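You operate a simulated robot arm through the tools that you are given. There is no shell and no other tool. Be economical: measure what you need, move in short steps, check, and stop when the job is done.

The job below is to be done with a simulated two-armed robot. You get a single attempt, and the scene is never put back.

TASK
Fetch the white reducer from the top of the grey check bench and set it in the long green bin. Pick up the short white socket pipe with one hand, pass it to the other hand and put it on the top of the white ledge. Take the small yellow cap on the top of the grey ledge and put it away on the low shelf of the side stand. Any order will do. Set down upright: white reducer.

Only the result counts: the job must be done as asked and must still hold three seconds after the hand-in. Knocking over, shifting, dropping, spilling or breaking anything else fails it. Lids that push on must go on centred and level and be pressed home; caps that screw on are set level and turned clockwise until they are tight.

THE ROBOT
Two 7-joint arms with two-finger parallel grippers on one trunk, on a base that drives. Base frame: it is fixed to the floor where the robot stands at the start and does not move with it; the origin is under the middle of the robot, x ahead of it, y to its left, z up. Lengths are in mm, angles in degrees, forces in N, time in s.
The left shoulder is at the start at [70, 133, 1176], the right one opposite. Places, roughly: low shelf of the side stand [-3700, 2800, 400]; short white socket pipe [-1500, 7500, 500]; small yellow cap [-1750, 7250, 500]; top of the white ledge [-1600, 8100, 500]. Payload 1.57 kg a hand.
The TCP of each hand is the grasp point between the finger pads, 30 mm short of the fingertips. In the tool frame z runs along the fingers and y along their closing line. The gripper opens to 80 mm. The fingers are 17 mm wide and 12 mm thick; the gripper's body (40 by 82 mm) begins 80 mm behind the TCP.
Orientation is told as [roll, pitch, yaw] about the base's x, y, z axes, in that order, counted from this pose: with the fingers straight down and closing along the base's y, the tool's x points along the base's -x, its y along +y and its z along -z.

THE INTERFACE
- The arms move only by the tool drive_tool. It takes "left_targets", "right_targets" or both (then of equal length, played together; a hand with none holds still); each is a list of rows, each an object of numbers (a shift or turn left out is 0, a gripper value left out holds the last): "tx", "ty", "tz": the shift along the tool's x, y, z in units of 200 mm (1.0 is 200 mm); "ax", "ay", "az": the turn, a rotation vector about the tool's x, y, z in units of 90 degrees (1.0 is 90 degrees); "hand": the opening, from 0 (shut) to 1 (fully open). In form: [{"tx": .., "ty": .., "tz": .., "ax": .., "ay": .., "az": .., "hand": ..}, ...]. A call has 1 to 12 rows; each row is the pose to reach, as a shift and turn from the pose commanded when the call began, along the tool's axes at that moment. A call with a number of a shift or a turn outside -1 to 1 is refused whole. A row lasts 0.2 s, in which the tool goes at most 50 mm and 8.6 degrees; a call with a longer step from one row to the next is refused whole, and so is a gripper value outside its range. A pose out of reach is approached as far as the arm can. The call stops where the force on the tool passes 40 N (or 10 N more than at its start, if that is more) or the arm is blocked; 0.2 s more then pass. Each finger travels about 153 mm/s and halts on what it meets, pressing with about 34 N; the grip force reading is that of the motor and also rises with nothing between the fingers. The clock runs only during rows and for 0.2 s after the last one: add rows that repeat a pose to give the fingers time. The reply holds the time, the measured pose of the TCP, the force on the tool along the base axes, the opening and the grip force, in the units named above and with some noise, with the torque about the TCP (base axes, N m) and any sound that the robot's microphone picked up, and new pictures: "show" is both (left out), scene, wrist or none (wrist: the cameras of the hands that moved).
- Cameras (640 x 400 px; columns grow to the right, rows downward): "scene" is now at [117.5, -38.1, 1383.7]; the picture's right is [-0.49, -0.87, 0.00], its down [-0.65, 0.36, -0.67] and it looks along [0.59, -0.33, -0.74] (base axes); focal length 249 px, centre (320, 200). "left" rides on the left gripper at [72, 7, -122] in its tool frame; the picture's right is [-0.09, 1.00, 0.00], its down [-0.84, -0.08, -0.54] and it looks along [-0.54, -0.05, 0.84] (tool axes); focal length 238 px, centre (320, 200). "right" rides on the right gripper at [72, -7, -122] in its tool frame; the picture's right is [0.09, 1.00, 0.00], its down [-0.84, 0.08, -0.54] and it looks along [-0.54, 0.05, 0.84] (tool axes); focal length 238 px, centre (320, 200). There is no depth. A picture from a camera that has moved, and an enlarged one, comes with that camera's place and axes in the base frame and with its lens.
- lift_body(by): slides the trunk up (or, below 0, down) by that many mm; the arms and the scene camera ride with it, the base frame stays. It gives what a move gives, with no picture.
- drive_base(legs): drives the robot by 1 to 6 legs, each [ahead, left, turn to the left] in mm, mm and degrees, along the robot's own axes; the way and the turn of a leg run together, so that a leg with both is an arc; at most 1500 mm and 180 degrees a leg. The arms and the cameras ride along, it lands a little off, and it stops where it bumps. It gives what a move gives, and a new picture of the scene camera.
- head_to(pan, tilt): turns the head with the scene camera to pan (to the left, within 86 degrees either way) and tilt (down, from -29 to 69), counted from straight ahead of the robot. It gives what a move gives, and a new picture of the scene camera.
- close_up(camera, box): a new picture of the part [left, top, right, bottom] of that camera's present view, enlarged. No time passes.
- close_job(): hands the job in; it is judged then, once.

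Work in short steps. Places have to be worked out from the pictures, the camera data and where the tool is seen: move nearer, look again, correct. Check each grasp and each placing, and mend what went wrong. You have 165 turns and 260 pictures in all, those below and enlarged ones among them. Open the grippers and draw the arms clear of the work before you hand the job in, unless the task says otherwise; then end with one line.

The tools are called after "Call:" as name(argument=value, ...) on one line, values as JSON. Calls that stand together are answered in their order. drive_tool: Moves the arms, as the interface text tells. Its arguments: {"type":"object","properties":{"left_targets":{"type":"array","items":{"type":"object","properties":{"tx":{"type":"number"},"ty":{"type":"number"},"tz":{"type":"number"},"ax":{"type":"number"},"ay":{"type":"number"},"az":{"type":"number"},"hand":{"type":"number"}}}},"right_targets":{"type":"array","items":{"type":"object","properties":{"tx":{"type":"number"},"ty":{"type":"number"},"tz":{"type":"number"},"ax":{"type":"number"},"ay":{"type":"number"},"az":{"type":"number"},"hand":{"type":"number"}}}},"show":{"type":"string","enum":["both","scene","wrist","none"]}},"required":[]} The other tools are called the same way: lift_body (by) slides the trunk up or down; drive_base (legs) drives the base; head_to (pan, tilt) turns the head that bears the scene camera; close_up (camera, box) takes an enlarged picture of a part of a camera's view; close_job () hands the job in.

At the start:

```text
clock: 0.0
left_position: [388.6, 33.9, 1154.0]
left_ee_rot: [0.0, 0.1, 0.1]
left_force: [0.4, 0.5, -0.3]
left_moment: [0.04, -0.01, 0.03]
left_gripper_width: 80.2
left_grip_force: 0.1
right_position: [334.0, -354.5, 1144.0]
right_ee_rot: [-0.1, 0.0, 0.0]
right_force: [-0.8, 0.0, 0.2]
right_moment: [0.01, 0.01, -0.02]
right_gripper_width: 79.7
right_grip_force: 0.1
trunk travel left (down, up): [-750.0, 190.0]
robot x, y, heading: [0.4, 0.3, 0.2]
head pan, tilt: [-29.2, 47.8]
```

scene: 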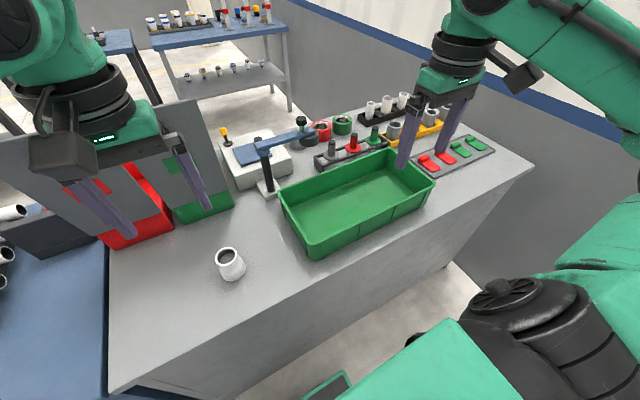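
right: 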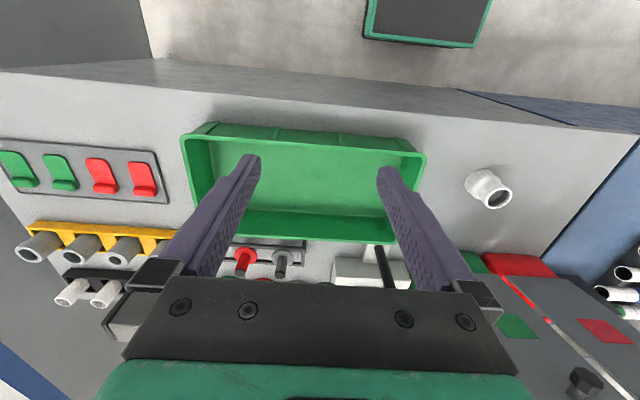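
left: 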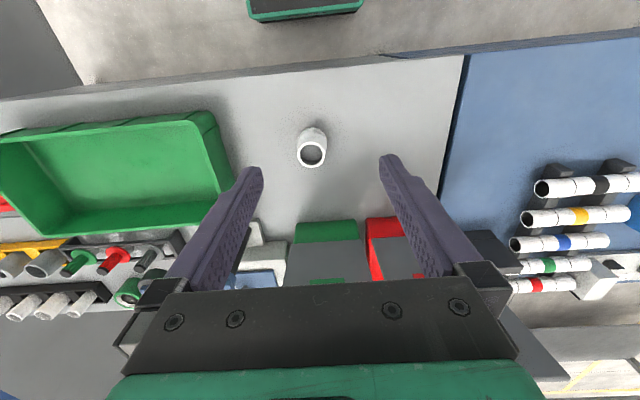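

I'll look closely at the reducer in all three views to refine its position and shape.

Call:
close_up(camera="scene", box=[190, 220, 270, 300])

Call:
close_up(camera="left", box=[270, 100, 350, 180])

Call:
close_up(camera="right", box=[440, 140, 540, 240])

```text
5.00 times, centred on (230, 260) of scene
camera zoom: at [117.5, -38.1, 1383.7], right [-0.49, -0.87, 0.0], down [-0.65, 0.36, -0.67], along [0.59, -0.33, -0.74], focal length 1245 px, centre (770, -100)
```

zoom: 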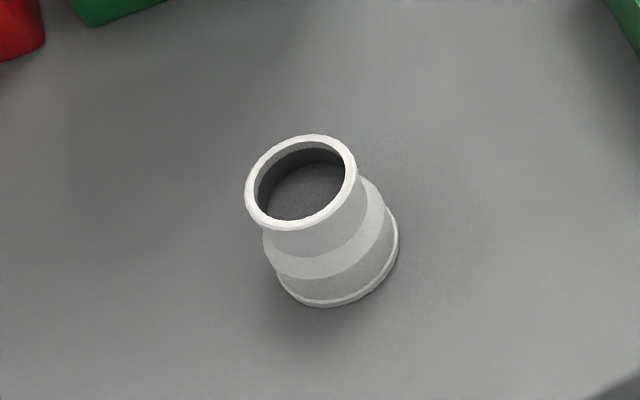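

```text
5.00 times, centred on (310, 140) of left
camera zoom: at [316.8, 41.8, 1274.5], right [0.09, 1.0, 0.0], down [0.84, -0.08, 0.54], along [0.54, -0.05, -0.84], focal length 1192 px, centre (370, 500)
```

zoom: 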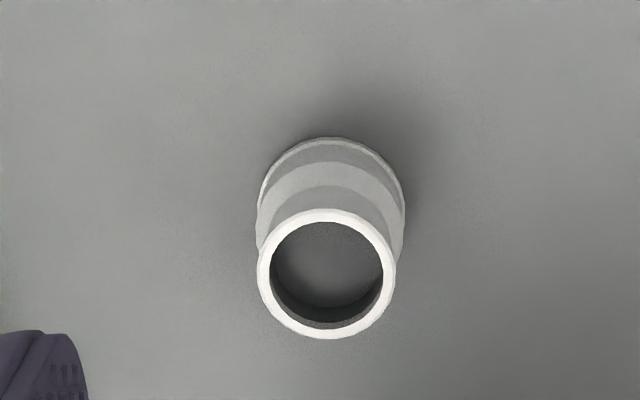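

```text
4.00 times, centred on (490, 190) of right
camera zoom: at [263.0, -362.8, 1266.2], right [-0.09, 1.0, 0.0], down [0.84, 0.08, 0.54], along [0.54, 0.05, -0.84], focal length 953 px, centre (-360, 240)
```

zoom: 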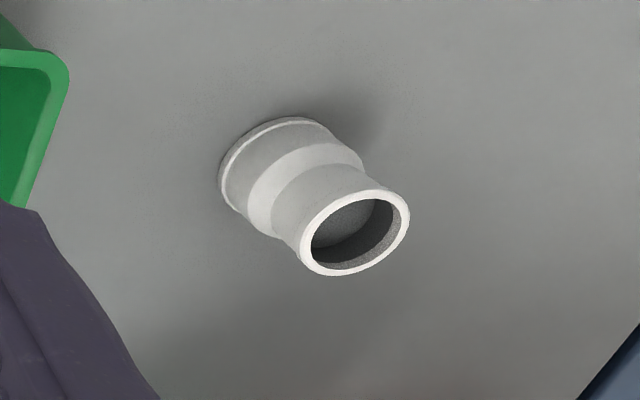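

Triangulating gives the reducer rim at about [480, 9, 868], bench top z≈800, and the bin x 430–605, y −600…−185. The right hand suits both, so I move the left hand aside and bring the right toward the reducer.

Call:
drive_tool(left_targets=[{"ty": 0.17}, {"ty": 0.34}, {"ty": 0.5}, {"ty": 0.67}, {"ty": 0.84}, {"ty": 1.0}], right_targets=[{"tx": -0.12, "ty": 0.15, "tz": 0.07}, {"tx": -0.24, "ty": 0.3, "tz": 0.14}, {"tx": -0.36, "ty": 0.45, "tz": 0.21}, {"tx": -0.48, "ty": 0.6, "tz": 0.28}, {"tx": -0.6, "ty": 0.75, "tz": 0.35}, {"tx": -0.73, "ty": 0.91, "tz": 0.42}], show="none")

```text
clock: 1.4
left_position: [390.9, 237.3, 1153.3]
left_ee_rot: [-0.2, 0.0, -0.1]
left_force: [0.0, -0.1, 0.7]
left_moment: [0.0, 0.02, 0.0]
left_gripper_width: 80.1
left_grip_force: 0.2
right_position: [481.5, -169.6, 1058.3]
right_ee_rot: [0.0, 0.1, 0.0]
right_force: [0.7, -0.3, 0.5]
right_moment: [0.0, 0.03, -0.05]
right_gripper_width: 80.4
right_grip_force: 0.0
trunk travel left (down, up): [-750.0, 190.0]
robot x, y, heading: [-0.1, -5.2, 0.0]
head pan, tilt: [-29.2, 47.8]
```

Both arms moved as commanded. Now bring the right hand over the reducer at z≈960.

Call:
drive_tool(right_targets=[{"ty": 0.2, "tz": 0.1}, {"ty": 0.4, "tz": 0.2}, {"ty": 0.6, "tz": 0.3}, {"ty": 0.75, "tz": 0.4}, {"ty": 0.9, "tz": 0.49}], show="both")

```text
clock: 2.6
left_position: [390.6, 235.0, 1154.4]
left_ee_rot: [0.0, 0.1, 0.1]
left_force: [0.4, 0.5, 0.0]
left_moment: [0.0, 0.01, 0.02]
left_gripper_width: 80.1
left_grip_force: 0.0
right_position: [434.5, -67.0, 984.2]
right_ee_rot: [0.0, 0.0, 0.0]
right_force: [0.0, 0.3, -0.4]
right_moment: [0.02, 0.0, 0.04]
right_gripper_width: 80.1
right_grip_force: 0.1
right hand out of reach, approached as far as the arm can: row 2, 3, 4, 5
trunk travel left (down, up): [-750.0, 190.0]
robot x, y, heading: [-4.4, 3.0, -0.2]
head pan, tilt: [-29.2, 47.8]
camera scene: at [118.0, -37.6, 1383.7], right [-0.49, -0.87, 0.0], down [-0.65, 0.36, -0.67], along [0.59, -0.33, -0.74], focal length 249 px, centre (320, 200)
camera right: at [363.3, -74.3, 1106.3], right [-0.09, 1.0, 0.0], down [0.84, 0.08, 0.54], along [0.54, 0.05, -0.84], focal length 238 px, centre (320, 200)
```

scene: 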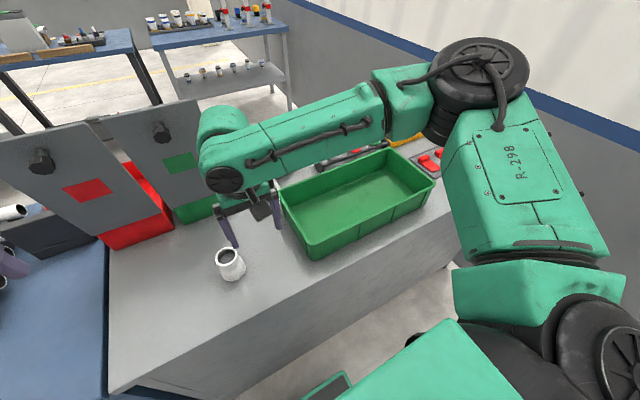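
right: 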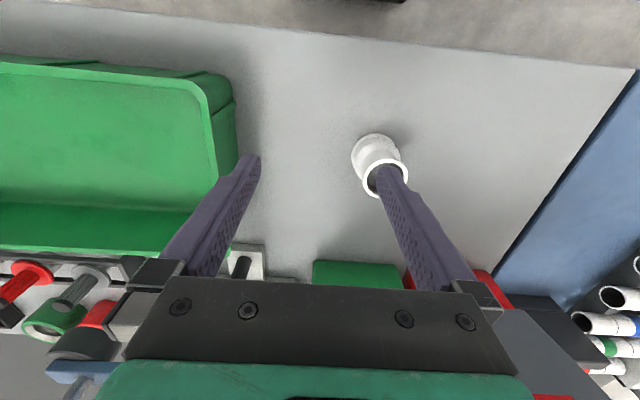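

The reducer is out of reach from here; I'll drive the base left 150 mm and ahead 50 mm (the hand stays clear above everything).

Call:
drive_base(legs=[[0, 150, 0], [60, 0, 0]])

```text
clock: 4.5
left_position: [443.0, 384.1, 1155.9]
left_ee_rot: [0.1, -0.3, 0.1]
left_force: [0.4, 0.3, -0.3]
left_moment: [0.01, -0.03, -0.02]
left_gripper_width: 80.0
left_grip_force: 0.1
right_position: [489.1, 81.8, 985.7]
right_ee_rot: [0.1, -0.3, 0.1]
right_force: [-0.6, 0.3, -0.2]
right_moment: [-0.01, -0.03, -0.01]
right_gripper_width: 80.2
right_grip_force: 0.0
trunk travel left (down, up): [-750.0, 190.0]
robot x, y, heading: [58.9, 148.4, 0.2]
head pan, tilt: [-29.2, 47.8]
camera scene: at [171.1, 111.3, 1384.3], right [-0.49, -0.87, 0.0], down [-0.64, 0.36, -0.67], along [0.59, -0.33, -0.74], focal length 249 px, centre (320, 200)
```

scene: 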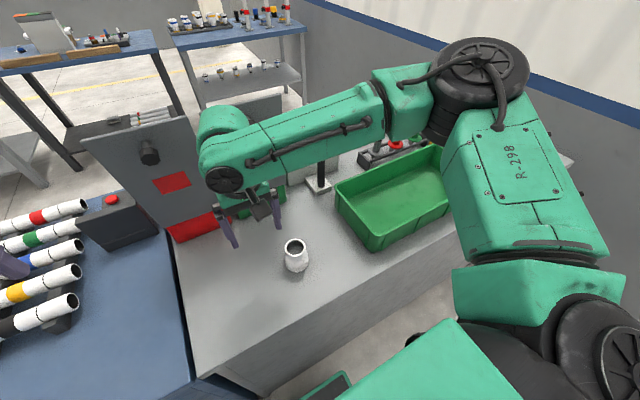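

No bump. Move the right hand from [489, 82, 986] to [480, 9, 965], keeping above the reducer.

Call:
drive_tool(right_targets=[{"tx": 0.02, "ty": -0.2}, {"tx": 0.045, "ty": -0.365, "tz": 0.1}, {"tx": 0.045, "ty": -0.365, "tz": 0.1}], show="wrist")

```text
clock: 5.3
left_position: [448.7, 385.6, 1154.2]
left_ee_rot: [-0.1, 0.0, 0.2]
left_force: [0.2, -0.3, -1.1]
left_moment: [-0.01, 0.06, 0.0]
left_gripper_width: 80.2
left_grip_force: 0.0
right_position: [485.6, 9.9, 965.8]
right_ee_rot: [0.0, 0.0, 0.0]
right_force: [1.1, 1.0, -0.3]
right_moment: [-0.03, 0.0, 0.01]
right_gripper_width: 80.3
right_grip_force: 0.1
trunk travel left (down, up): [-750.0, 190.0]
robot x, y, heading: [59.2, 148.8, 0.2]
head pan, tilt: [-29.2, 47.8]
camera right: at [415.6, 2.9, 1088.0], right [-0.09, 1.0, 0.0], down [0.84, 0.08, 0.54], along [0.54, 0.05, -0.84], focal length 238 px, centre (320, 200)
```

right: 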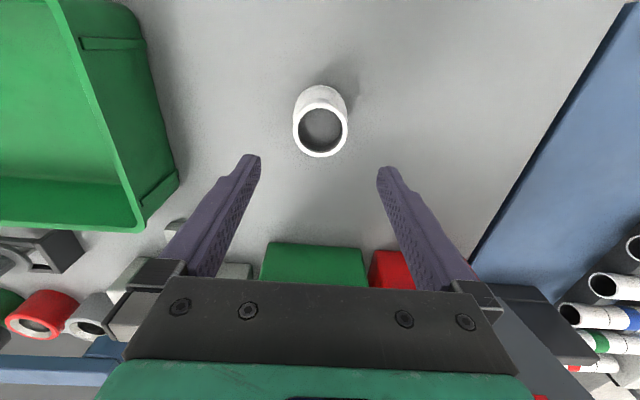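

Rim re-measured at [479.5, 9.5]. Descend to z≈848, then close.

Call:
drive_tool(right_targets=[{"tx": 0.03, "tz": 0.2}, {"tx": 0.03, "tz": 0.4}, {"tx": 0.03, "tz": 0.5}, {"tx": 0.03, "tz": 0.59}, {"tx": 0.03, "tz": 0.59}], show="both")

```text
clock: 6.5
left_position: [447.7, 385.3, 1154.5]
left_ee_rot: [-0.1, 0.0, 0.1]
left_force: [0.3, -0.8, -0.1]
left_moment: [0.0, 0.04, 0.0]
left_gripper_width: 79.7
left_grip_force: 0.0
right_position: [477.7, 10.7, 847.2]
right_ee_rot: [0.1, 0.1, 0.1]
right_force: [1.1, 0.5, 0.2]
right_moment: [-0.02, 0.0, 0.03]
right_gripper_width: 80.0
right_grip_force: 0.0
trunk travel left (down, up): [-750.0, 190.0]
robot x, y, heading: [58.9, 144.7, 0.2]
head pan, tilt: [-29.2, 47.8]
camera scene: at [176.6, 112.6, 1383.7], right [-0.49, -0.87, 0.0], down [-0.65, 0.36, -0.67], along [0.59, -0.33, -0.74], focal length 249 px, centre (320, 200)
camera right: at [407.3, 3.5, 968.9], right [-0.09, 1.0, 0.0], down [0.84, 0.08, 0.54], along [0.54, 0.05, -0.84], focal length 238 px, centre (320, 200)
```

scene: 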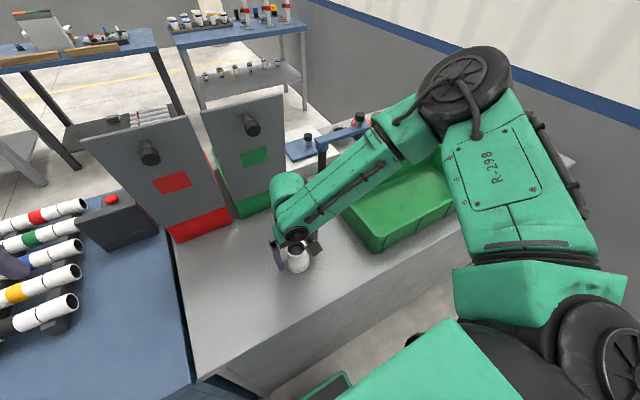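
right: 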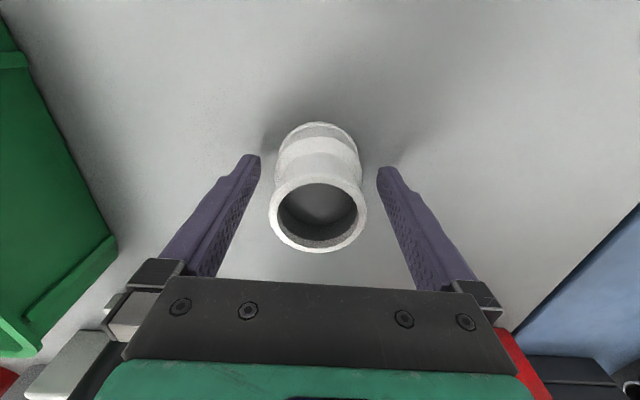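

Reducer sits between the fingers. Close and check grip.

Call:
drive_tool(right_targets=[{"hand": 0.4}, {"hand": 0.4}, {"hand": 0.4}], show="wrist")

```text
clock: 7.3
left_position: [447.9, 385.4, 1154.7]
left_ee_rot: [0.0, 0.0, 0.1]
left_force: [-0.3, -0.3, -0.4]
left_moment: [-0.03, -0.03, -0.03]
left_gripper_width: 79.9
left_grip_force: 0.1
right_position: [477.6, 10.9, 847.1]
right_ee_rot: [0.1, -0.1, 0.0]
right_force: [0.1, 1.0, 1.0]
right_moment: [0.0, 0.0, 0.02]
right_gripper_width: 57.5
right_grip_force: 33.9
trunk travel left (down, up): [-750.0, 190.0]
robot x, y, heading: [58.9, 148.5, -0.1]
head pan, tilt: [-29.2, 47.8]
camera right: at [407.2, 3.2, 969.2], right [-0.09, 1.0, 0.0], down [0.84, 0.08, 0.54], along [0.54, 0.05, -0.84], focal length 238 px, centre (320, 200)
```

right: 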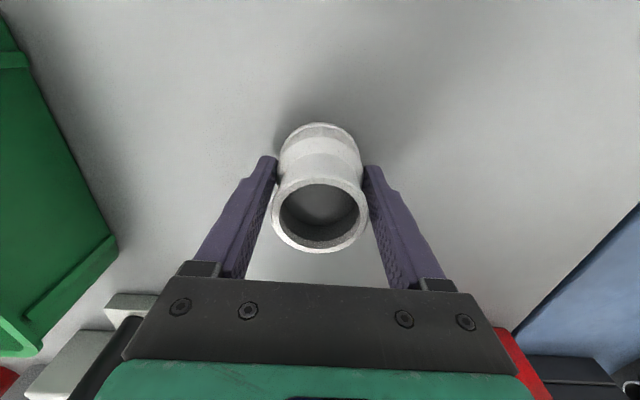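

Gripped at 57.5 mm. Lift 140 mm.

Call:
drive_tool(right_targets=[{"tz": -0.15}, {"tz": -0.35}, {"tz": -0.55}, {"tz": -0.7}, {"tz": -0.7}], show="both")

```text
clock: 8.5
left_position: [447.8, 384.3, 1154.3]
left_ee_rot: [0.0, -0.1, 0.0]
left_force: [-0.6, 0.2, -0.6]
left_moment: [0.0, 0.02, -0.02]
left_gripper_width: 80.1
left_grip_force: 0.0
right_position: [480.1, 8.9, 986.4]
right_ee_rot: [0.1, 0.1, 0.1]
right_force: [0.3, -0.3, -0.1]
right_moment: [0.04, 0.0, 0.01]
right_gripper_width: 57.2
right_grip_force: 34.1
trunk travel left (down, up): [-750.0, 190.0]
robot x, y, heading: [62.4, 152.5, 0.1]
head pan, tilt: [-29.2, 47.8]
camera scene: at [176.9, 112.2, 1383.7], right [-0.49, -0.87, 0.0], down [-0.65, 0.36, -0.67], along [0.59, -0.33, -0.74], focal length 249 px, centre (320, 200)
camera right: at [409.2, 2.0, 1109.9], right [-0.09, 1.0, 0.0], down [0.84, 0.08, 0.54], along [0.54, 0.05, -0.84], focal length 238 px, centre (320, 200)
```

scene: 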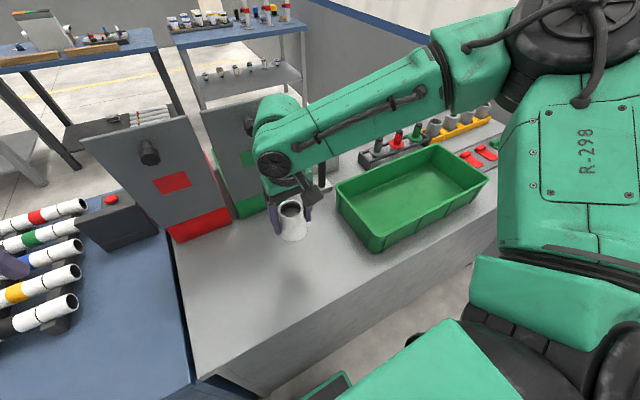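
right: 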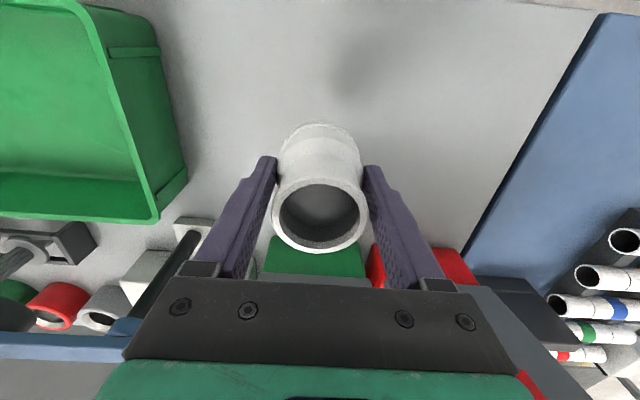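

Held firmly and upright. Bin rim is z≈878, x 430–605, y −600…−180; drive the base right 300 mm with 25 mm ahead so the reducer hangs above the bin.

Call:
drive_base(legs=[[0, -300, 0], [25, 0, 0]])

Call:
close_up(camera="right", box=[0, 0, 640, 400])

```text
clock: 11.0
left_position: [466.5, 82.0, 1156.3]
left_ee_rot: [-0.1, -0.3, 0.2]
left_force: [-1.2, 0.8, 0.2]
left_moment: [-0.02, -0.05, 0.01]
left_gripper_width: 79.9
left_grip_force: 0.0
right_position: [500.8, -294.0, 989.0]
right_ee_rot: [0.0, -0.4, 0.1]
right_force: [-1.6, 0.4, -0.2]
right_moment: [0.0, -0.02, -0.03]
right_gripper_width: 57.4
right_grip_force: 33.9
trunk travel left (down, up): [-750.0, 190.0]
robot x, y, heading: [84.4, -150.0, 0.2]
head pan, tilt: [-29.2, 47.8]
camera scene: at [195.2, -189.9, 1384.4], right [-0.49, -0.87, 0.0], down [-0.64, 0.36, -0.67], along [0.59, -0.33, -0.74], focal length 249 px, centre (320, 200)
```

scene: 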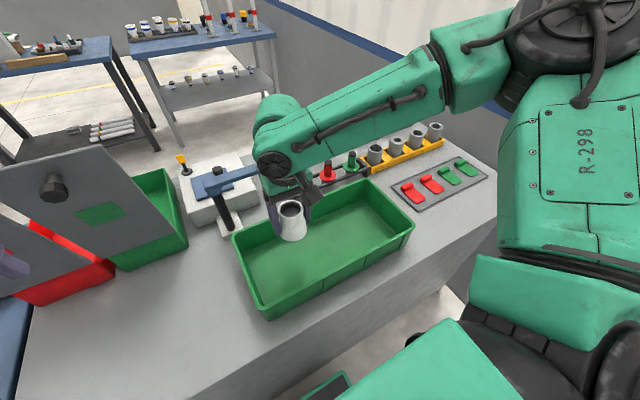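

```text
1.00 times, centred on (320, 200) of right
camera zoom: at [428.9, -300.5, 1111.5], right [-0.09, 1.0, 0.0], down [0.83, 0.08, 0.55], along [0.54, 0.05, -0.84], focal length 238 px, centre (320, 200)
```

zoom: 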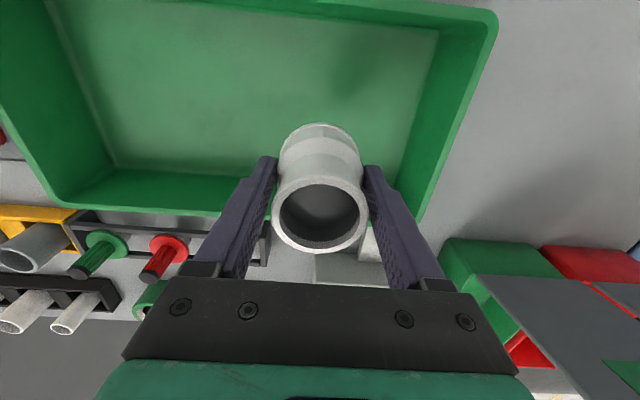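

The reducer is over the bin, well clear of the walls (inner about x 400–600, left wall y≈−170). Lower to z≈860.

Call:
drive_tool(right_targets=[{"tz": 0.2}, {"tz": 0.4}, {"tz": 0.55}, {"tz": 0.64}, {"tz": 0.64}], show="wrist")

```text
clock: 12.2
left_position: [472.2, 81.8, 1155.4]
left_ee_rot: [0.0, 0.0, 0.2]
left_force: [0.6, 0.6, 0.0]
left_moment: [0.0, 0.0, 0.02]
left_gripper_width: 80.0
left_grip_force: 0.0
right_position: [503.9, -292.3, 858.7]
right_ee_rot: [0.0, -0.1, 0.0]
right_force: [1.1, 0.1, 0.3]
right_moment: [0.0, -0.03, 0.01]
right_gripper_width: 57.4
right_grip_force: 33.7
trunk travel left (down, up): [-750.0, 190.0]
robot x, y, heading: [84.1, -155.7, 0.1]
head pan, tilt: [-29.2, 47.8]
camera right: at [433.0, -299.9, 981.4], right [-0.09, 1.0, 0.0], down [0.84, 0.08, 0.54], along [0.54, 0.05, -0.84], focal length 238 px, centre (320, 200)
```

right: 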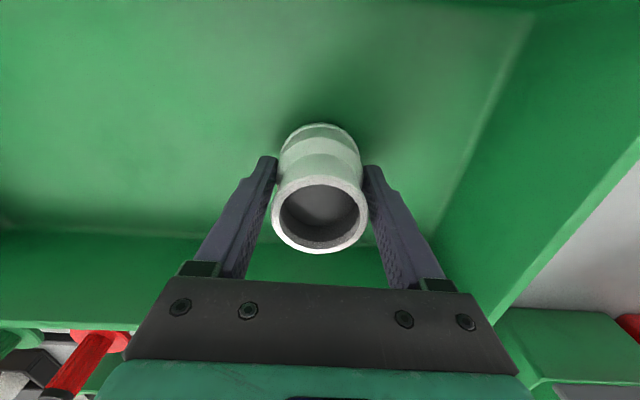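

Still no contact at z≈859. Lower in 3 mm steps to feel the bin floor.

Call:
drive_tool(right_targets=[{"tz": 0.01}, {"tz": 0.02}, {"tz": 0.03}, {"tz": 0.04}, {"tz": 0.045}, {"tz": 0.045}], show="none")

```text
clock: 13.6
left_position: [469.4, 81.2, 1156.2]
left_ee_rot: [0.0, -0.3, 0.0]
left_force: [-0.2, -0.3, -0.2]
left_moment: [0.0, -0.01, -0.02]
left_gripper_width: 80.1
left_grip_force: 0.1
right_position: [503.9, -292.1, 851.2]
right_ee_rot: [0.2, -0.4, 0.1]
right_force: [3.0, -3.0, 25.7]
right_moment: [-0.46, 0.15, 0.03]
right_gripper_width: 57.2
right_grip_force: 33.5
trunk travel left (down, up): [-750.0, 190.0]
robot x, y, heading: [84.1, -150.3, -0.0]
head pan, tilt: [-29.2, 47.8]
```

Contact at z≈851 with 26 N. Ease off slightly and open the gripper.

Call:
drive_tool(right_targets=[{"tz": -0.005}, {"tz": -0.005, "hand": 1.0}, {"tz": -0.005, "hand": 1.0}, {"tz": -0.005, "hand": 1.0}], show="wrist")

```text
clock: 14.6
left_position: [474.8, 82.2, 1154.7]
left_ee_rot: [0.1, 0.1, 0.1]
left_force: [-0.4, -0.2, 0.1]
left_moment: [-0.03, 0.05, -0.04]
left_gripper_width: 79.8
left_grip_force: 0.1
right_position: [504.8, -293.5, 849.6]
right_ee_rot: [0.0, 0.0, 0.1]
right_force: [0.7, 0.1, 1.5]
right_moment: [0.01, 0.0, -0.01]
right_gripper_width: 80.1
right_grip_force: 0.0
trunk travel left (down, up): [-750.0, 190.0]
robot x, y, heading: [84.6, -153.3, -0.2]
head pan, tilt: [-29.2, 47.8]
camera right: at [433.8, -301.0, 973.1], right [-0.09, 1.0, 0.0], down [0.84, 0.08, 0.54], along [0.54, 0.05, -0.84], focal length 238 px, centre (320, 200)
```

right: 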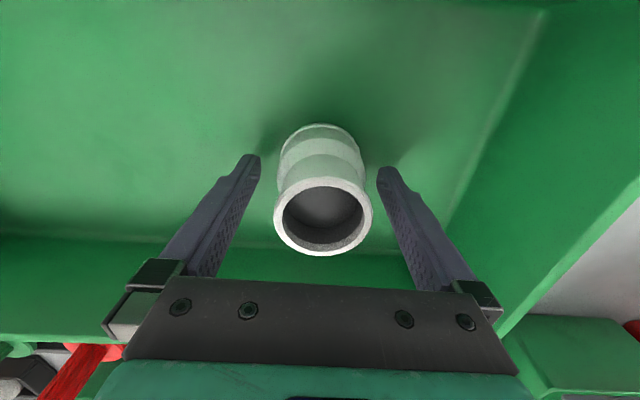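

Released and upright. Lift straight up clear of it.

Call:
drive_tool(right_targets=[{"tz": -0.15}, {"tz": -0.35}, {"tz": -0.55}, {"tz": -0.75}, {"tz": -0.9}], show="both")

```text
clock: 15.8
left_position: [472.3, 81.3, 1153.2]
left_ee_rot: [-0.1, -0.1, 0.1]
left_force: [-0.7, -0.5, -0.8]
left_moment: [-0.03, -0.04, -0.03]
left_gripper_width: 79.9
left_grip_force: 0.1
right_position: [501.6, -296.0, 1031.9]
right_ee_rot: [0.1, 0.0, 0.2]
right_force: [-0.4, -0.5, 0.3]
right_moment: [-0.01, 0.03, 0.0]
right_gripper_width: 80.2
right_grip_force: 0.0
trunk travel left (down, up): [-750.0, 190.0]
robot x, y, heading: [86.7, -149.8, 0.0]
head pan, tilt: [-29.2, 47.8]
camera scene: at [200.8, -190.3, 1383.8], right [-0.49, -0.87, 0.0], down [-0.65, 0.36, -0.67], along [0.59, -0.33, -0.74], focal length 249 px, centre (320, 200)
camera right: at [432.2, -302.1, 1154.3], right [-0.09, 1.0, 0.0], down [0.84, 0.08, 0.54], along [0.54, 0.05, -0.84], focal length 238 px, centre (320, 200)
```

scene: 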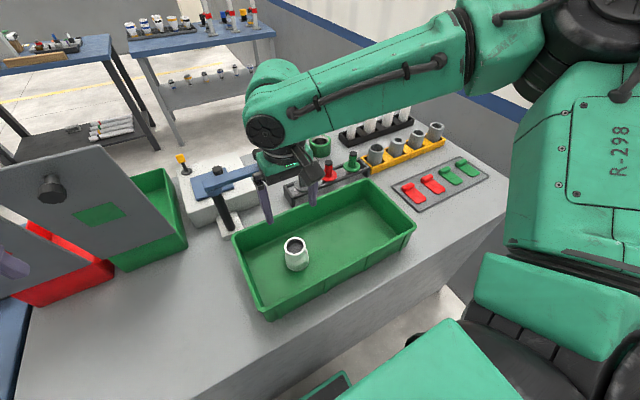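
right: 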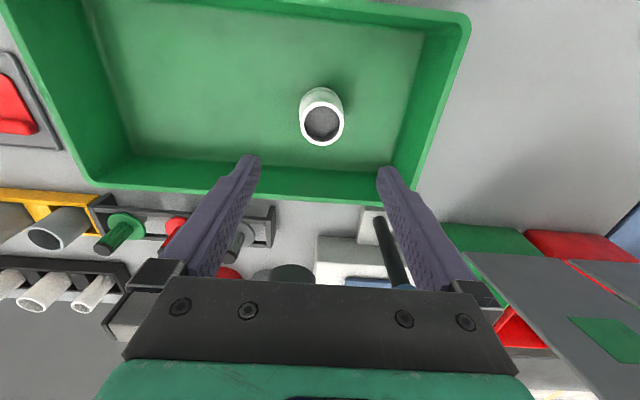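

Reducer stands upright in the long green bin. Back off from the bench and turn left to look for the way to the other places.

Call:
drive_base(legs=[[-700, 0, 0], [0, 0, 90]])

Call:
head_to(pan=0, tilt=15)

Call:
head_to(pan=60, tilt=15)

```text
clock: 23.5
left_position: [-854.3, 229.7, 1154.2]
left_ee_rot: [-0.1, -0.1, 91.5]
left_force: [-0.4, -0.1, 1.0]
left_moment: [-0.01, 0.0, -0.03]
left_gripper_width: 79.9
left_grip_force: 0.1
right_position: [-478.3, 269.7, 1032.0]
right_ee_rot: [0.1, -0.1, 91.5]
right_force: [-0.4, 0.1, 0.1]
right_moment: [0.02, 0.02, 0.01]
right_gripper_width: 80.2
right_grip_force: 0.0
trunk travel left (down, up): [-750.0, 190.0]
robot x, y, heading: [-610.1, -154.1, 91.4]
head pan, tilt: [-29.2, 47.8]
camera scene: at [-575.5, -32.9, 1383.7], right [0.89, -0.47, 0.0], down [-0.34, -0.66, -0.67], along [0.31, 0.59, -0.74], focal length 249 px, centre (320, 200)
```

scene: 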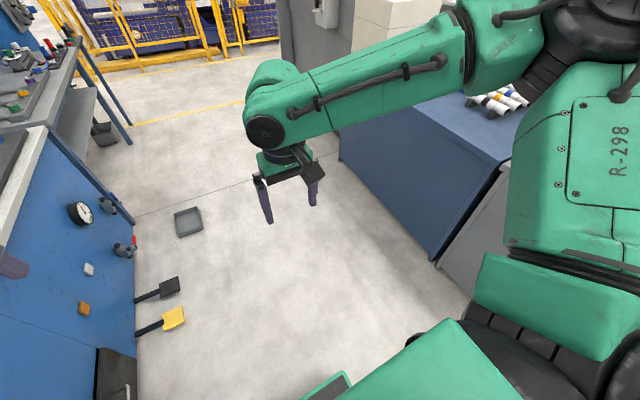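

```text
clock: 24.5
left_position: [-854.4, 230.0, 1154.6]
left_ee_rot: [0.0, 0.0, 91.5]
left_force: [0.2, -0.8, -0.5]
left_moment: [0.01, 0.01, 0.0]
left_gripper_width: 80.0
left_grip_force: 0.2
right_position: [-477.1, 270.7, 1031.0]
right_ee_rot: [0.1, 0.0, 91.6]
right_force: [-1.1, -0.9, 0.2]
right_moment: [0.0, -0.01, 0.01]
right_gripper_width: 80.0
right_grip_force: 0.1
trunk travel left (down, up): [-750.0, 190.0]
robot x, y, heading: [-607.2, -153.8, 91.4]
head pan, tilt: [0.0, 15.0]
camera scene: at [-614.6, -9.5, 1434.4], right [1.0, 0.02, 0.0], down [0.01, -0.26, -0.97], along [-0.02, 0.97, -0.26], focal length 249 px, centre (320, 200)
```

scene: 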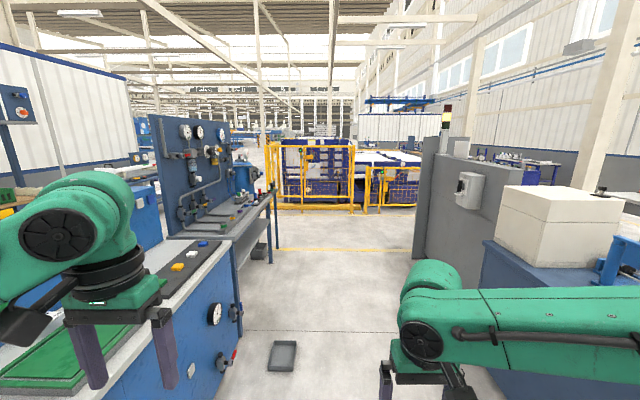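

```text
clock: 25.8
left_position: [-853.6, 230.0, 1155.3]
left_ee_rot: [-0.1, -0.1, 91.4]
left_force: [-0.4, -0.1, -1.0]
left_moment: [0.01, -0.01, 0.0]
left_gripper_width: 80.0
left_grip_force: 0.1
right_position: [-477.4, 270.0, 1031.1]
right_ee_rot: [0.1, 0.0, 91.5]
right_force: [0.1, -0.2, -1.4]
right_moment: [-0.02, -0.02, -0.05]
right_gripper_width: 80.1
right_grip_force: 0.0
trunk travel left (down, up): [-750.0, 190.0]
robot x, y, heading: [-613.4, -150.4, 91.8]
head pan, tilt: [60.0, 15.0]
camera scene: at [-694.4, -58.1, 1434.5], right [0.48, 0.88, 0.0], down [0.23, -0.12, -0.97], along [-0.85, 0.46, -0.26], focal length 249 px, centre (320, 200)
```

scene: 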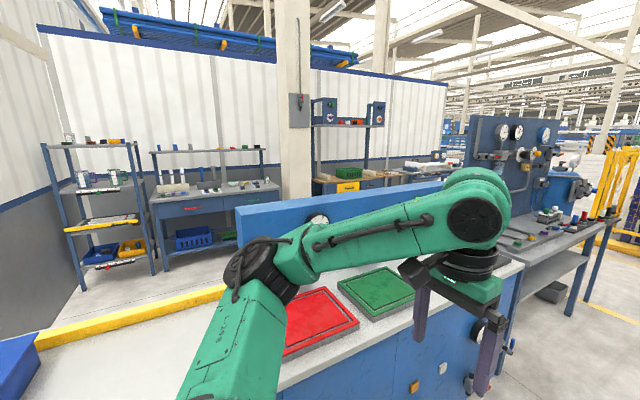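

Estimated map: clear aisle about x −800…370, a tray on the floor near [−900, 1320], fence at y≈4400. I'll shift right and drive up the aisle to y≈3300, then look again.

Call:
drive_base(legs=[[0, -400, -1.5], [1500, 0, 0], [1500, 0, 0]])

Call:
head_to(pan=50, tilt=15)

Call:
head_to(pan=0, tilt=15)

```text
clock: 42.4
left_position: [-429.6, 3241.3, 1154.4]
left_ee_rot: [0.0, 0.0, 89.8]
left_force: [-0.5, -0.3, -0.3]
left_moment: [-0.02, 0.0, 0.01]
left_gripper_width: 80.0
left_grip_force: 0.0
right_position: [-51.0, 3270.7, 1031.9]
right_ee_rot: [0.0, 0.0, 89.7]
right_force: [0.2, 0.6, 0.4]
right_moment: [0.0, 0.0, 0.0]
right_gripper_width: 79.9
right_grip_force: 0.2
trunk travel left (down, up): [-750.0, 190.0]
robot x, y, heading: [-196.5, 2851.4, 89.6]
head pan, tilt: [60.0, 15.0]
camera scene: at [-278.2, 2949.4, 1434.5], right [0.5, 0.86, 0.0], down [0.22, -0.13, -0.97], along [-0.83, 0.49, -0.26], focal length 249 px, centre (320, 200)
```

scene: 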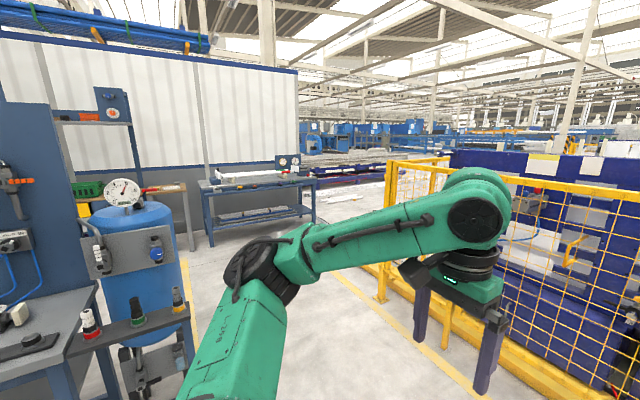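

```text
clock: 43.1
left_position: [-429.1, 3241.9, 1155.0]
left_ee_rot: [0.0, 0.0, 89.9]
left_force: [-0.3, -0.9, 0.4]
left_moment: [0.0, 0.0, -0.03]
left_gripper_width: 80.1
left_grip_force: 0.1
right_position: [-52.3, 3270.6, 1031.7]
right_ee_rot: [0.0, -0.1, 89.8]
right_force: [0.1, 0.7, 0.0]
right_moment: [0.02, 0.0, 0.01]
right_gripper_width: 79.9
right_grip_force: 0.1
trunk travel left (down, up): [-750.0, 190.0]
robot x, y, heading: [-195.7, 2852.7, 89.7]
head pan, tilt: [50.0, 15.0]
camera scene: at [-268.8, 2963.2, 1434.5], right [0.65, 0.76, 0.0], down [0.2, -0.17, -0.97], along [-0.74, 0.62, -0.26], focal length 249 px, centre (320, 200)
```

scene: 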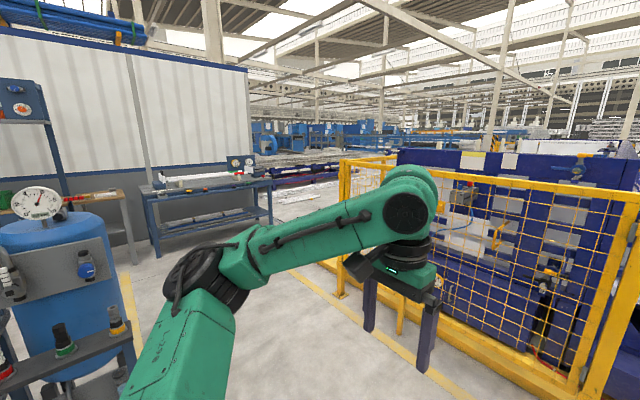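

```text
clock: 44.3
left_position: [-428.3, 3241.9, 1154.4]
left_ee_rot: [0.1, 0.0, 89.8]
left_force: [0.1, 0.4, -0.6]
left_moment: [-0.01, 0.0, -0.04]
left_gripper_width: 80.1
left_grip_force: 0.1
right_position: [-52.3, 3270.9, 1030.7]
right_ee_rot: [0.0, 0.0, 89.7]
right_force: [-1.1, 0.2, -0.4]
right_moment: [-0.03, 0.01, 0.02]
right_gripper_width: 79.9
right_grip_force: 0.1
trunk travel left (down, up): [-750.0, 190.0]
robot x, y, heading: [-194.9, 2851.3, 89.8]
head pan, tilt: [0.0, 15.0]
camera scene: at [-197.2, 2996.1, 1434.5], right [1.0, 0.0, 0.0], down [0.0, -0.26, -0.97], along [0.0, 0.97, -0.26], focal length 249 px, centre (320, 200)
```

scene: 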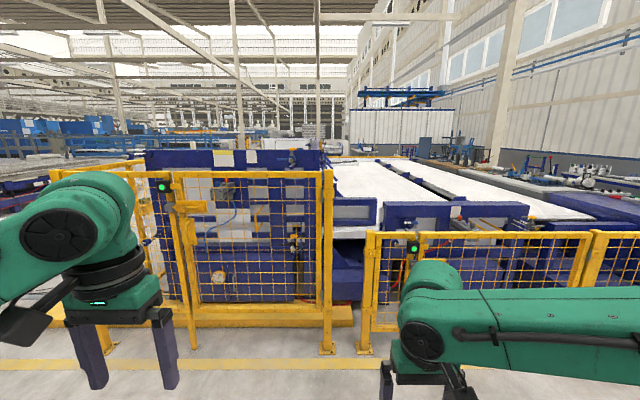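

Fence's left corner is near [−1640, 4345], the bench/tank side stays below y≈3000. I'll go ahead to y≈3530, strafe left to x≈−2350 and look ahead.

Call:
drive_base(legs=[[660, 0, 0], [0, 1100, 0], [0, 1050, 0]])

Call:
head_to(pan=80, tilt=20)

```text
clock: 58.2
left_position: [-2578.9, 3902.1, 1153.8]
left_ee_rot: [0.0, 0.0, 90.2]
left_force: [-0.1, 0.3, 0.0]
left_moment: [0.0, -0.03, -0.03]
left_gripper_width: 80.1
left_grip_force: 0.1
right_position: [-2202.8, 3932.5, 1031.1]
right_ee_rot: [0.1, 0.1, 90.3]
right_force: [-0.1, 0.1, -0.3]
right_moment: [0.01, 0.01, -0.01]
right_gripper_width: 80.0
right_grip_force: 0.1
trunk travel left (down, up): [-750.0, 190.0]
robot x, y, heading: [-2343.0, 3514.8, 90.2]
head pan, tilt: [0.0, 15.0]
camera scene: at [-2346.1, 3656.8, 1434.5], right [1.0, 0.0, 0.0], down [0.0, -0.26, -0.97], along [0.0, 0.97, -0.26], focal length 249 px, centre (320, 200)
```

scene: 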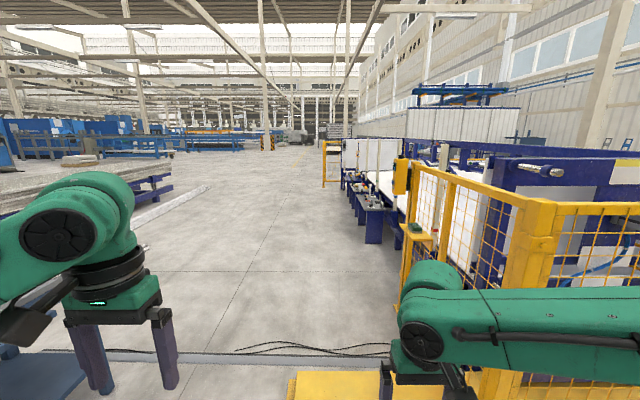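

```text
clock: 59.7
left_position: [-2580.5, 3901.9, 1153.9]
left_ee_rot: [0.0, 0.0, 90.2]
left_force: [0.3, 0.8, 0.7]
left_moment: [-0.02, 0.02, -0.02]
left_gripper_width: 80.2
left_grip_force: 0.1
right_position: [-2202.9, 3932.7, 1031.2]
right_ee_rot: [0.0, 0.0, 90.2]
right_force: [-0.2, 0.9, -0.2]
right_moment: [0.0, -0.02, 0.03]
right_gripper_width: 80.1
right_grip_force: 0.0
trunk travel left (down, up): [-750.0, 190.0]
robot x, y, heading: [-2345.1, 3510.0, 90.1]
head pan, tilt: [80.0, 20.0]
camera scene: at [-2438.0, 3579.4, 1426.3], right [0.17, 0.99, 0.0], down [0.34, -0.06, -0.94], along [-0.93, 0.16, -0.34], focal length 249 px, centre (320, 200)
```

scene: 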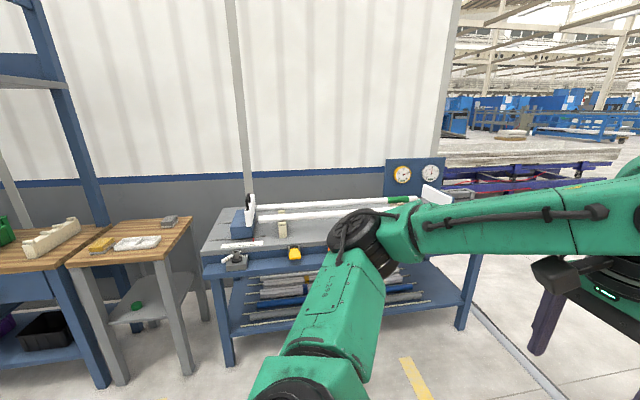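

The wooden side stand with a low shelf is at about [−3700, 2750]. Look down ahead to check the floor strip and yellow plate before driving on.

Call:
head_to(pan=0, tilt=40)

Call:
head_to(pan=-15, tilt=15)

Call:
close_up(camera="scene", box=[180, 120, 380, 245])

```text
clock: 61.3
left_position: [-2579.1, 3901.4, 1154.4]
left_ee_rot: [0.0, 0.0, 90.2]
left_force: [-0.4, 0.0, 1.1]
left_moment: [0.02, -0.01, 0.03]
left_gripper_width: 80.2
left_grip_force: 0.1
right_position: [-2203.3, 3931.9, 1031.2]
right_ee_rot: [0.1, 0.0, 90.2]
right_force: [-0.8, 0.1, -0.4]
right_moment: [0.0, 0.0, -0.02]
right_gripper_width: 79.8
right_grip_force: 0.0
trunk travel left (down, up): [-750.0, 190.0]
robot x, y, heading: [-2342.7, 3517.7, 90.4]
head pan, tilt: [0.0, 40.0]
camera scene: at [-2346.7, 3648.5, 1394.9], right [1.0, 0.0, 0.0], down [0.0, -0.64, -0.77], along [0.0, 0.77, -0.64], focal length 249 px, centre (320, 200)
```

scene: 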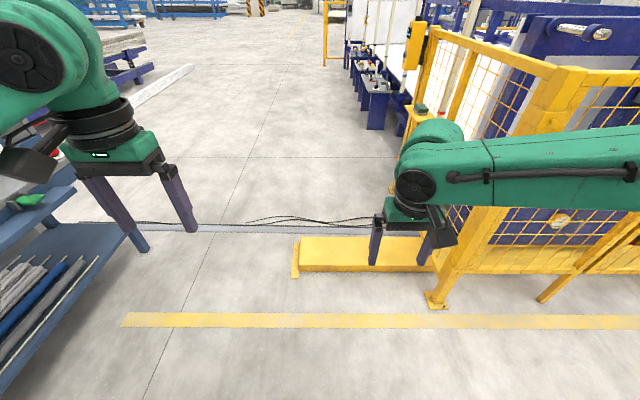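

```text
clock: 62.1
left_position: [-2581.8, 3901.0, 1154.1]
left_ee_rot: [-0.1, 0.0, 90.2]
left_force: [-0.2, 0.1, 0.1]
left_moment: [0.05, 0.01, 0.02]
left_gripper_width: 79.9
left_grip_force: 0.0
right_position: [-2202.2, 3932.8, 1031.2]
right_ee_rot: [0.1, 0.1, 90.2]
right_force: [-0.3, 0.4, 0.5]
right_moment: [-0.02, 0.02, -0.01]
right_gripper_width: 79.9
right_grip_force: 0.0
trunk travel left (down, up): [-750.0, 190.0]
robot x, y, heading: [-2345.8, 3511.6, 90.4]
head pan, tilt: [-15.0, 15.0]
camera scene: at [-2322.5, 3653.7, 1434.4], right [0.97, -0.26, 0.0], down [-0.07, -0.25, -0.97], along [0.25, 0.93, -0.26], focal length 249 px, centre (320, 200)
```

scene: 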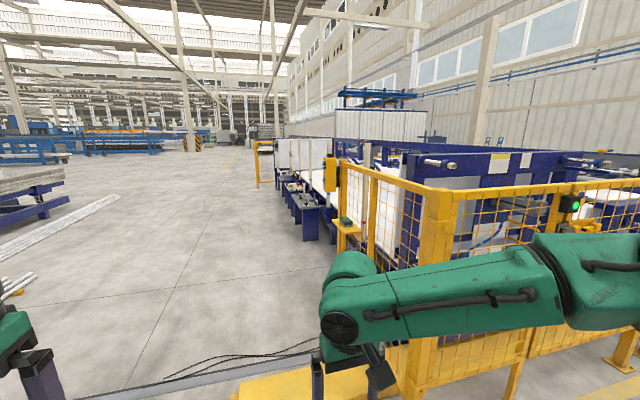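

```text
3.20 times, centred on (280, 182) of scene
camera zoom: at [-2322.5, 3653.7, 1434.4], right [0.97, -0.26, 0.0], down [-0.07, -0.25, -0.97], along [0.25, 0.93, -0.26], focal length 797 px, centre (448, 256)
```

zoom: 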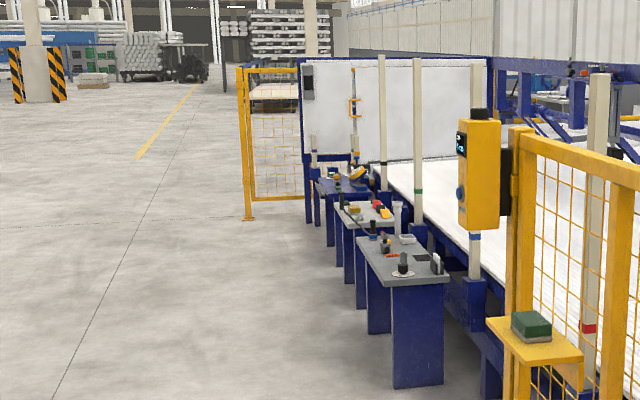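

A yellow floor bumper occupies x −2500…−1900 at y≈4550–4900, so I pass at x≈−3000. Ledges (grey, white, blue) are ahead right.

Call:
drive_base(legs=[[0, 650, 0], [1500, 0, 0], [1500, 0, 0]])

Call:
head_to(pan=-50, tilt=25)

Call:
close_up(camera="scene", box=[120, 80, 440, 280])

```text
clock: 79.9
left_position: [-3226.3, 6925.5, 1154.8]
left_ee_rot: [0.0, -0.1, 89.1]
left_force: [0.4, 0.4, -0.1]
left_moment: [0.03, -0.01, -0.02]
left_gripper_width: 80.0
left_grip_force: 0.1
right_position: [-2848.0, 6950.0, 1032.5]
right_ee_rot: [0.1, 0.1, 89.1]
right_force: [-0.1, 0.4, -0.2]
right_moment: [0.0, 0.05, -0.03]
right_gripper_width: 80.4
right_grip_force: 0.0
trunk travel left (down, up): [-750.0, 190.0]
robot x, y, heading: [-2999.7, 6533.2, 89.1]
head pan, tilt: [-15.0, 15.0]
camera scene: at [-2973.7, 6672.3, 1434.5], right [0.96, -0.28, 0.0], down [-0.07, -0.25, -0.97], along [0.27, 0.93, -0.26], focal length 249 px, centre (320, 200)
```

scene: 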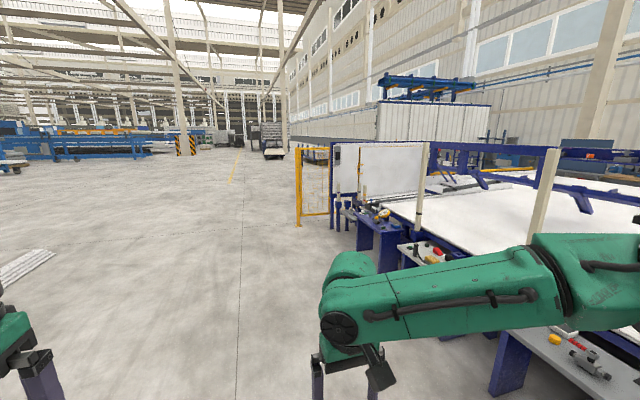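

```text
clock: 80.9
left_position: [-3225.4, 6925.3, 1154.5]
left_ee_rot: [-0.1, -0.1, 89.1]
left_force: [0.2, 0.6, 0.1]
left_moment: [-0.05, -0.03, -0.01]
left_gripper_width: 80.1
left_grip_force: 0.0
right_position: [-2848.2, 6949.0, 1030.2]
right_ee_rot: [0.0, 0.0, 89.0]
right_force: [-0.2, 0.3, 0.1]
right_moment: [-0.01, 0.0, 0.0]
right_gripper_width: 79.9
right_grip_force: 0.1
trunk travel left (down, up): [-750.0, 190.0]
robot x, y, heading: [-2997.6, 6532.7, 89.1]
head pan, tilt: [-50.0, 25.0]
camera scene: at [-2928.0, 6640.9, 1418.3], right [0.63, -0.78, 0.0], down [-0.33, -0.27, -0.91], along [0.7, 0.57, -0.42], focal length 249 px, centre (320, 200)
```

scene: 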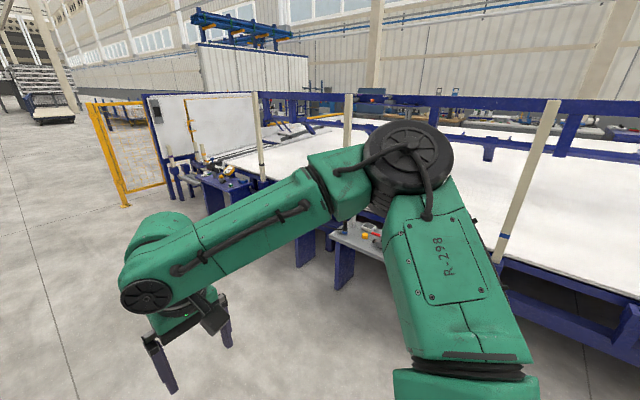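

```text
2.00 times, centred on (280, 180) of scene
camera zoom: at [-2928.0, 6640.9, 1418.3], right [0.63, -0.78, 0.0], down [-0.33, -0.27, -0.91], along [0.7, 0.57, -0.42], focal length 498 px, centre (400, 240)
```

zoom: 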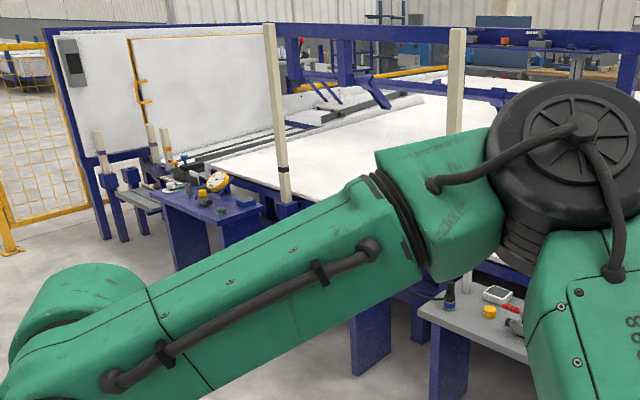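

Turn to face the ledges (+x) and come to about [−2700, 7380] for a better look.

Call:
drive_base(legs=[[0, 0, -89], [300, 850, 0]])

Call:
head_to(pan=0, tilt=30)

```text
clock: 89.3
left_position: [-2336.5, 7615.8, 1155.1]
left_ee_rot: [-0.1, -0.1, 2.0]
left_force: [0.5, 0.3, -0.1]
left_moment: [-0.02, -0.02, 0.0]
left_gripper_width: 80.2
left_grip_force: 0.1
right_position: [-2293.0, 7240.5, 1032.0]
right_ee_rot: [0.1, 0.0, 2.0]
right_force: [0.3, -0.3, 0.8]
right_moment: [-0.02, 0.01, 0.03]
right_gripper_width: 79.7
right_grip_force: 0.0
trunk travel left (down, up): [-750.0, 190.0]
robot x, y, heading: [-2717.1, 7365.7, 2.0]
head pan, tilt: [-50.0, 25.0]
camera scene: at [-2607.3, 7302.8, 1418.2], right [-0.74, -0.67, 0.0], down [-0.28, 0.31, -0.91], along [0.61, -0.67, -0.42], focal length 249 px, centre (320, 200)
```

scene: 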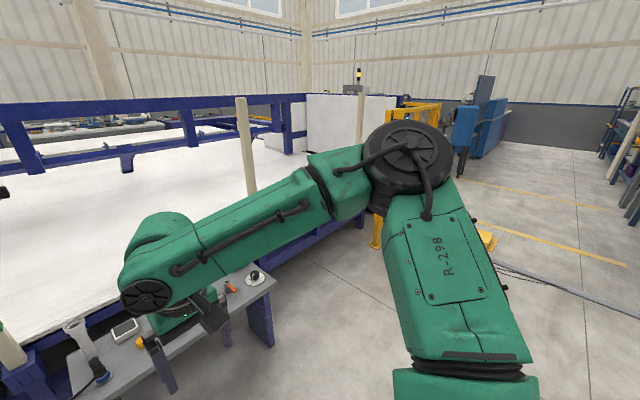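

```text
clock: 90.5
left_position: [-2335.2, 7617.3, 1155.6]
left_ee_rot: [0.0, -0.1, 1.9]
left_force: [0.7, 0.2, 0.3]
left_moment: [0.0, 0.01, -0.04]
left_gripper_width: 80.0
left_grip_force: 0.0
right_position: [-2293.3, 7241.0, 1031.7]
right_ee_rot: [0.2, 0.1, 2.0]
right_force: [0.3, 0.0, 0.1]
right_moment: [-0.02, 0.03, 0.0]
right_gripper_width: 79.9
right_grip_force: 0.1
trunk travel left (down, up): [-750.0, 190.0]
robot x, y, heading: [-2719.8, 7371.3, 1.9]
head pan, tilt: [0.0, 30.0]
camera scene: at [-2578.2, 7374.8, 1410.3], right [0.03, -1.0, 0.0], down [-0.5, -0.02, -0.87], along [0.87, 0.03, -0.5], focal length 249 px, centre (320, 200)
```

scene: 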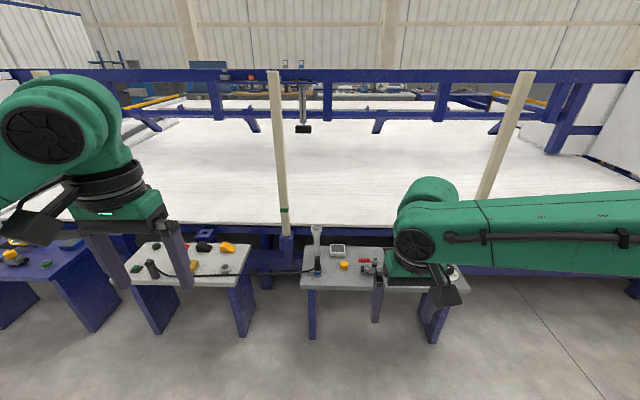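

Grey ledge is straight ahead and the lighter ledge to its left. Zoom in on both.

Call:
close_up(camera="scene", box=[290, 210, 450, 310])

Call:
close_up(camera="scene", box=[110, 215, 270, 315])

```text
4.00 times, centred on (370, 260) of scene
camera zoom: at [-2578.2, 7374.8, 1410.3], right [0.03, -1.0, 0.0], down [-0.5, -0.02, -0.87], along [0.87, 0.03, -0.5], focal length 996 px, centre (120, -40)
```

zoom: 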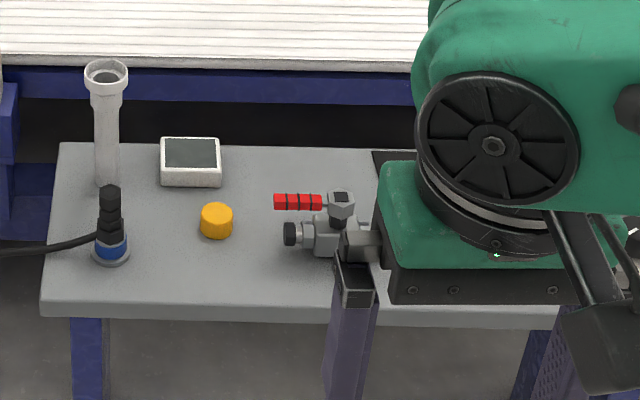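

```text
4.00 times, centred on (190, 265) of scene
camera zoom: at [-2578.2, 7374.8, 1410.3], right [0.03, -1.0, 0.0], down [-0.5, -0.02, -0.87], along [0.87, 0.03, -0.5], focal length 996 px, centre (840, -60)
```

zoom: 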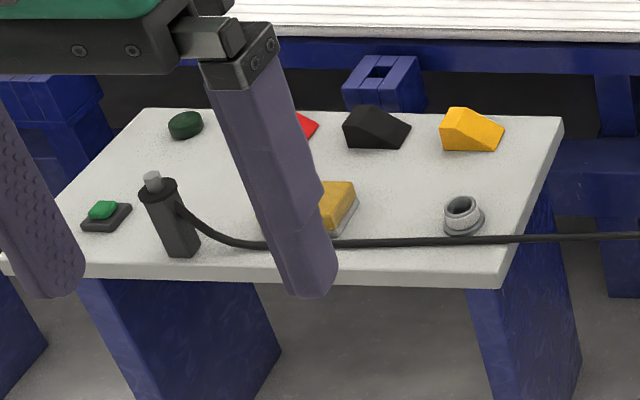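

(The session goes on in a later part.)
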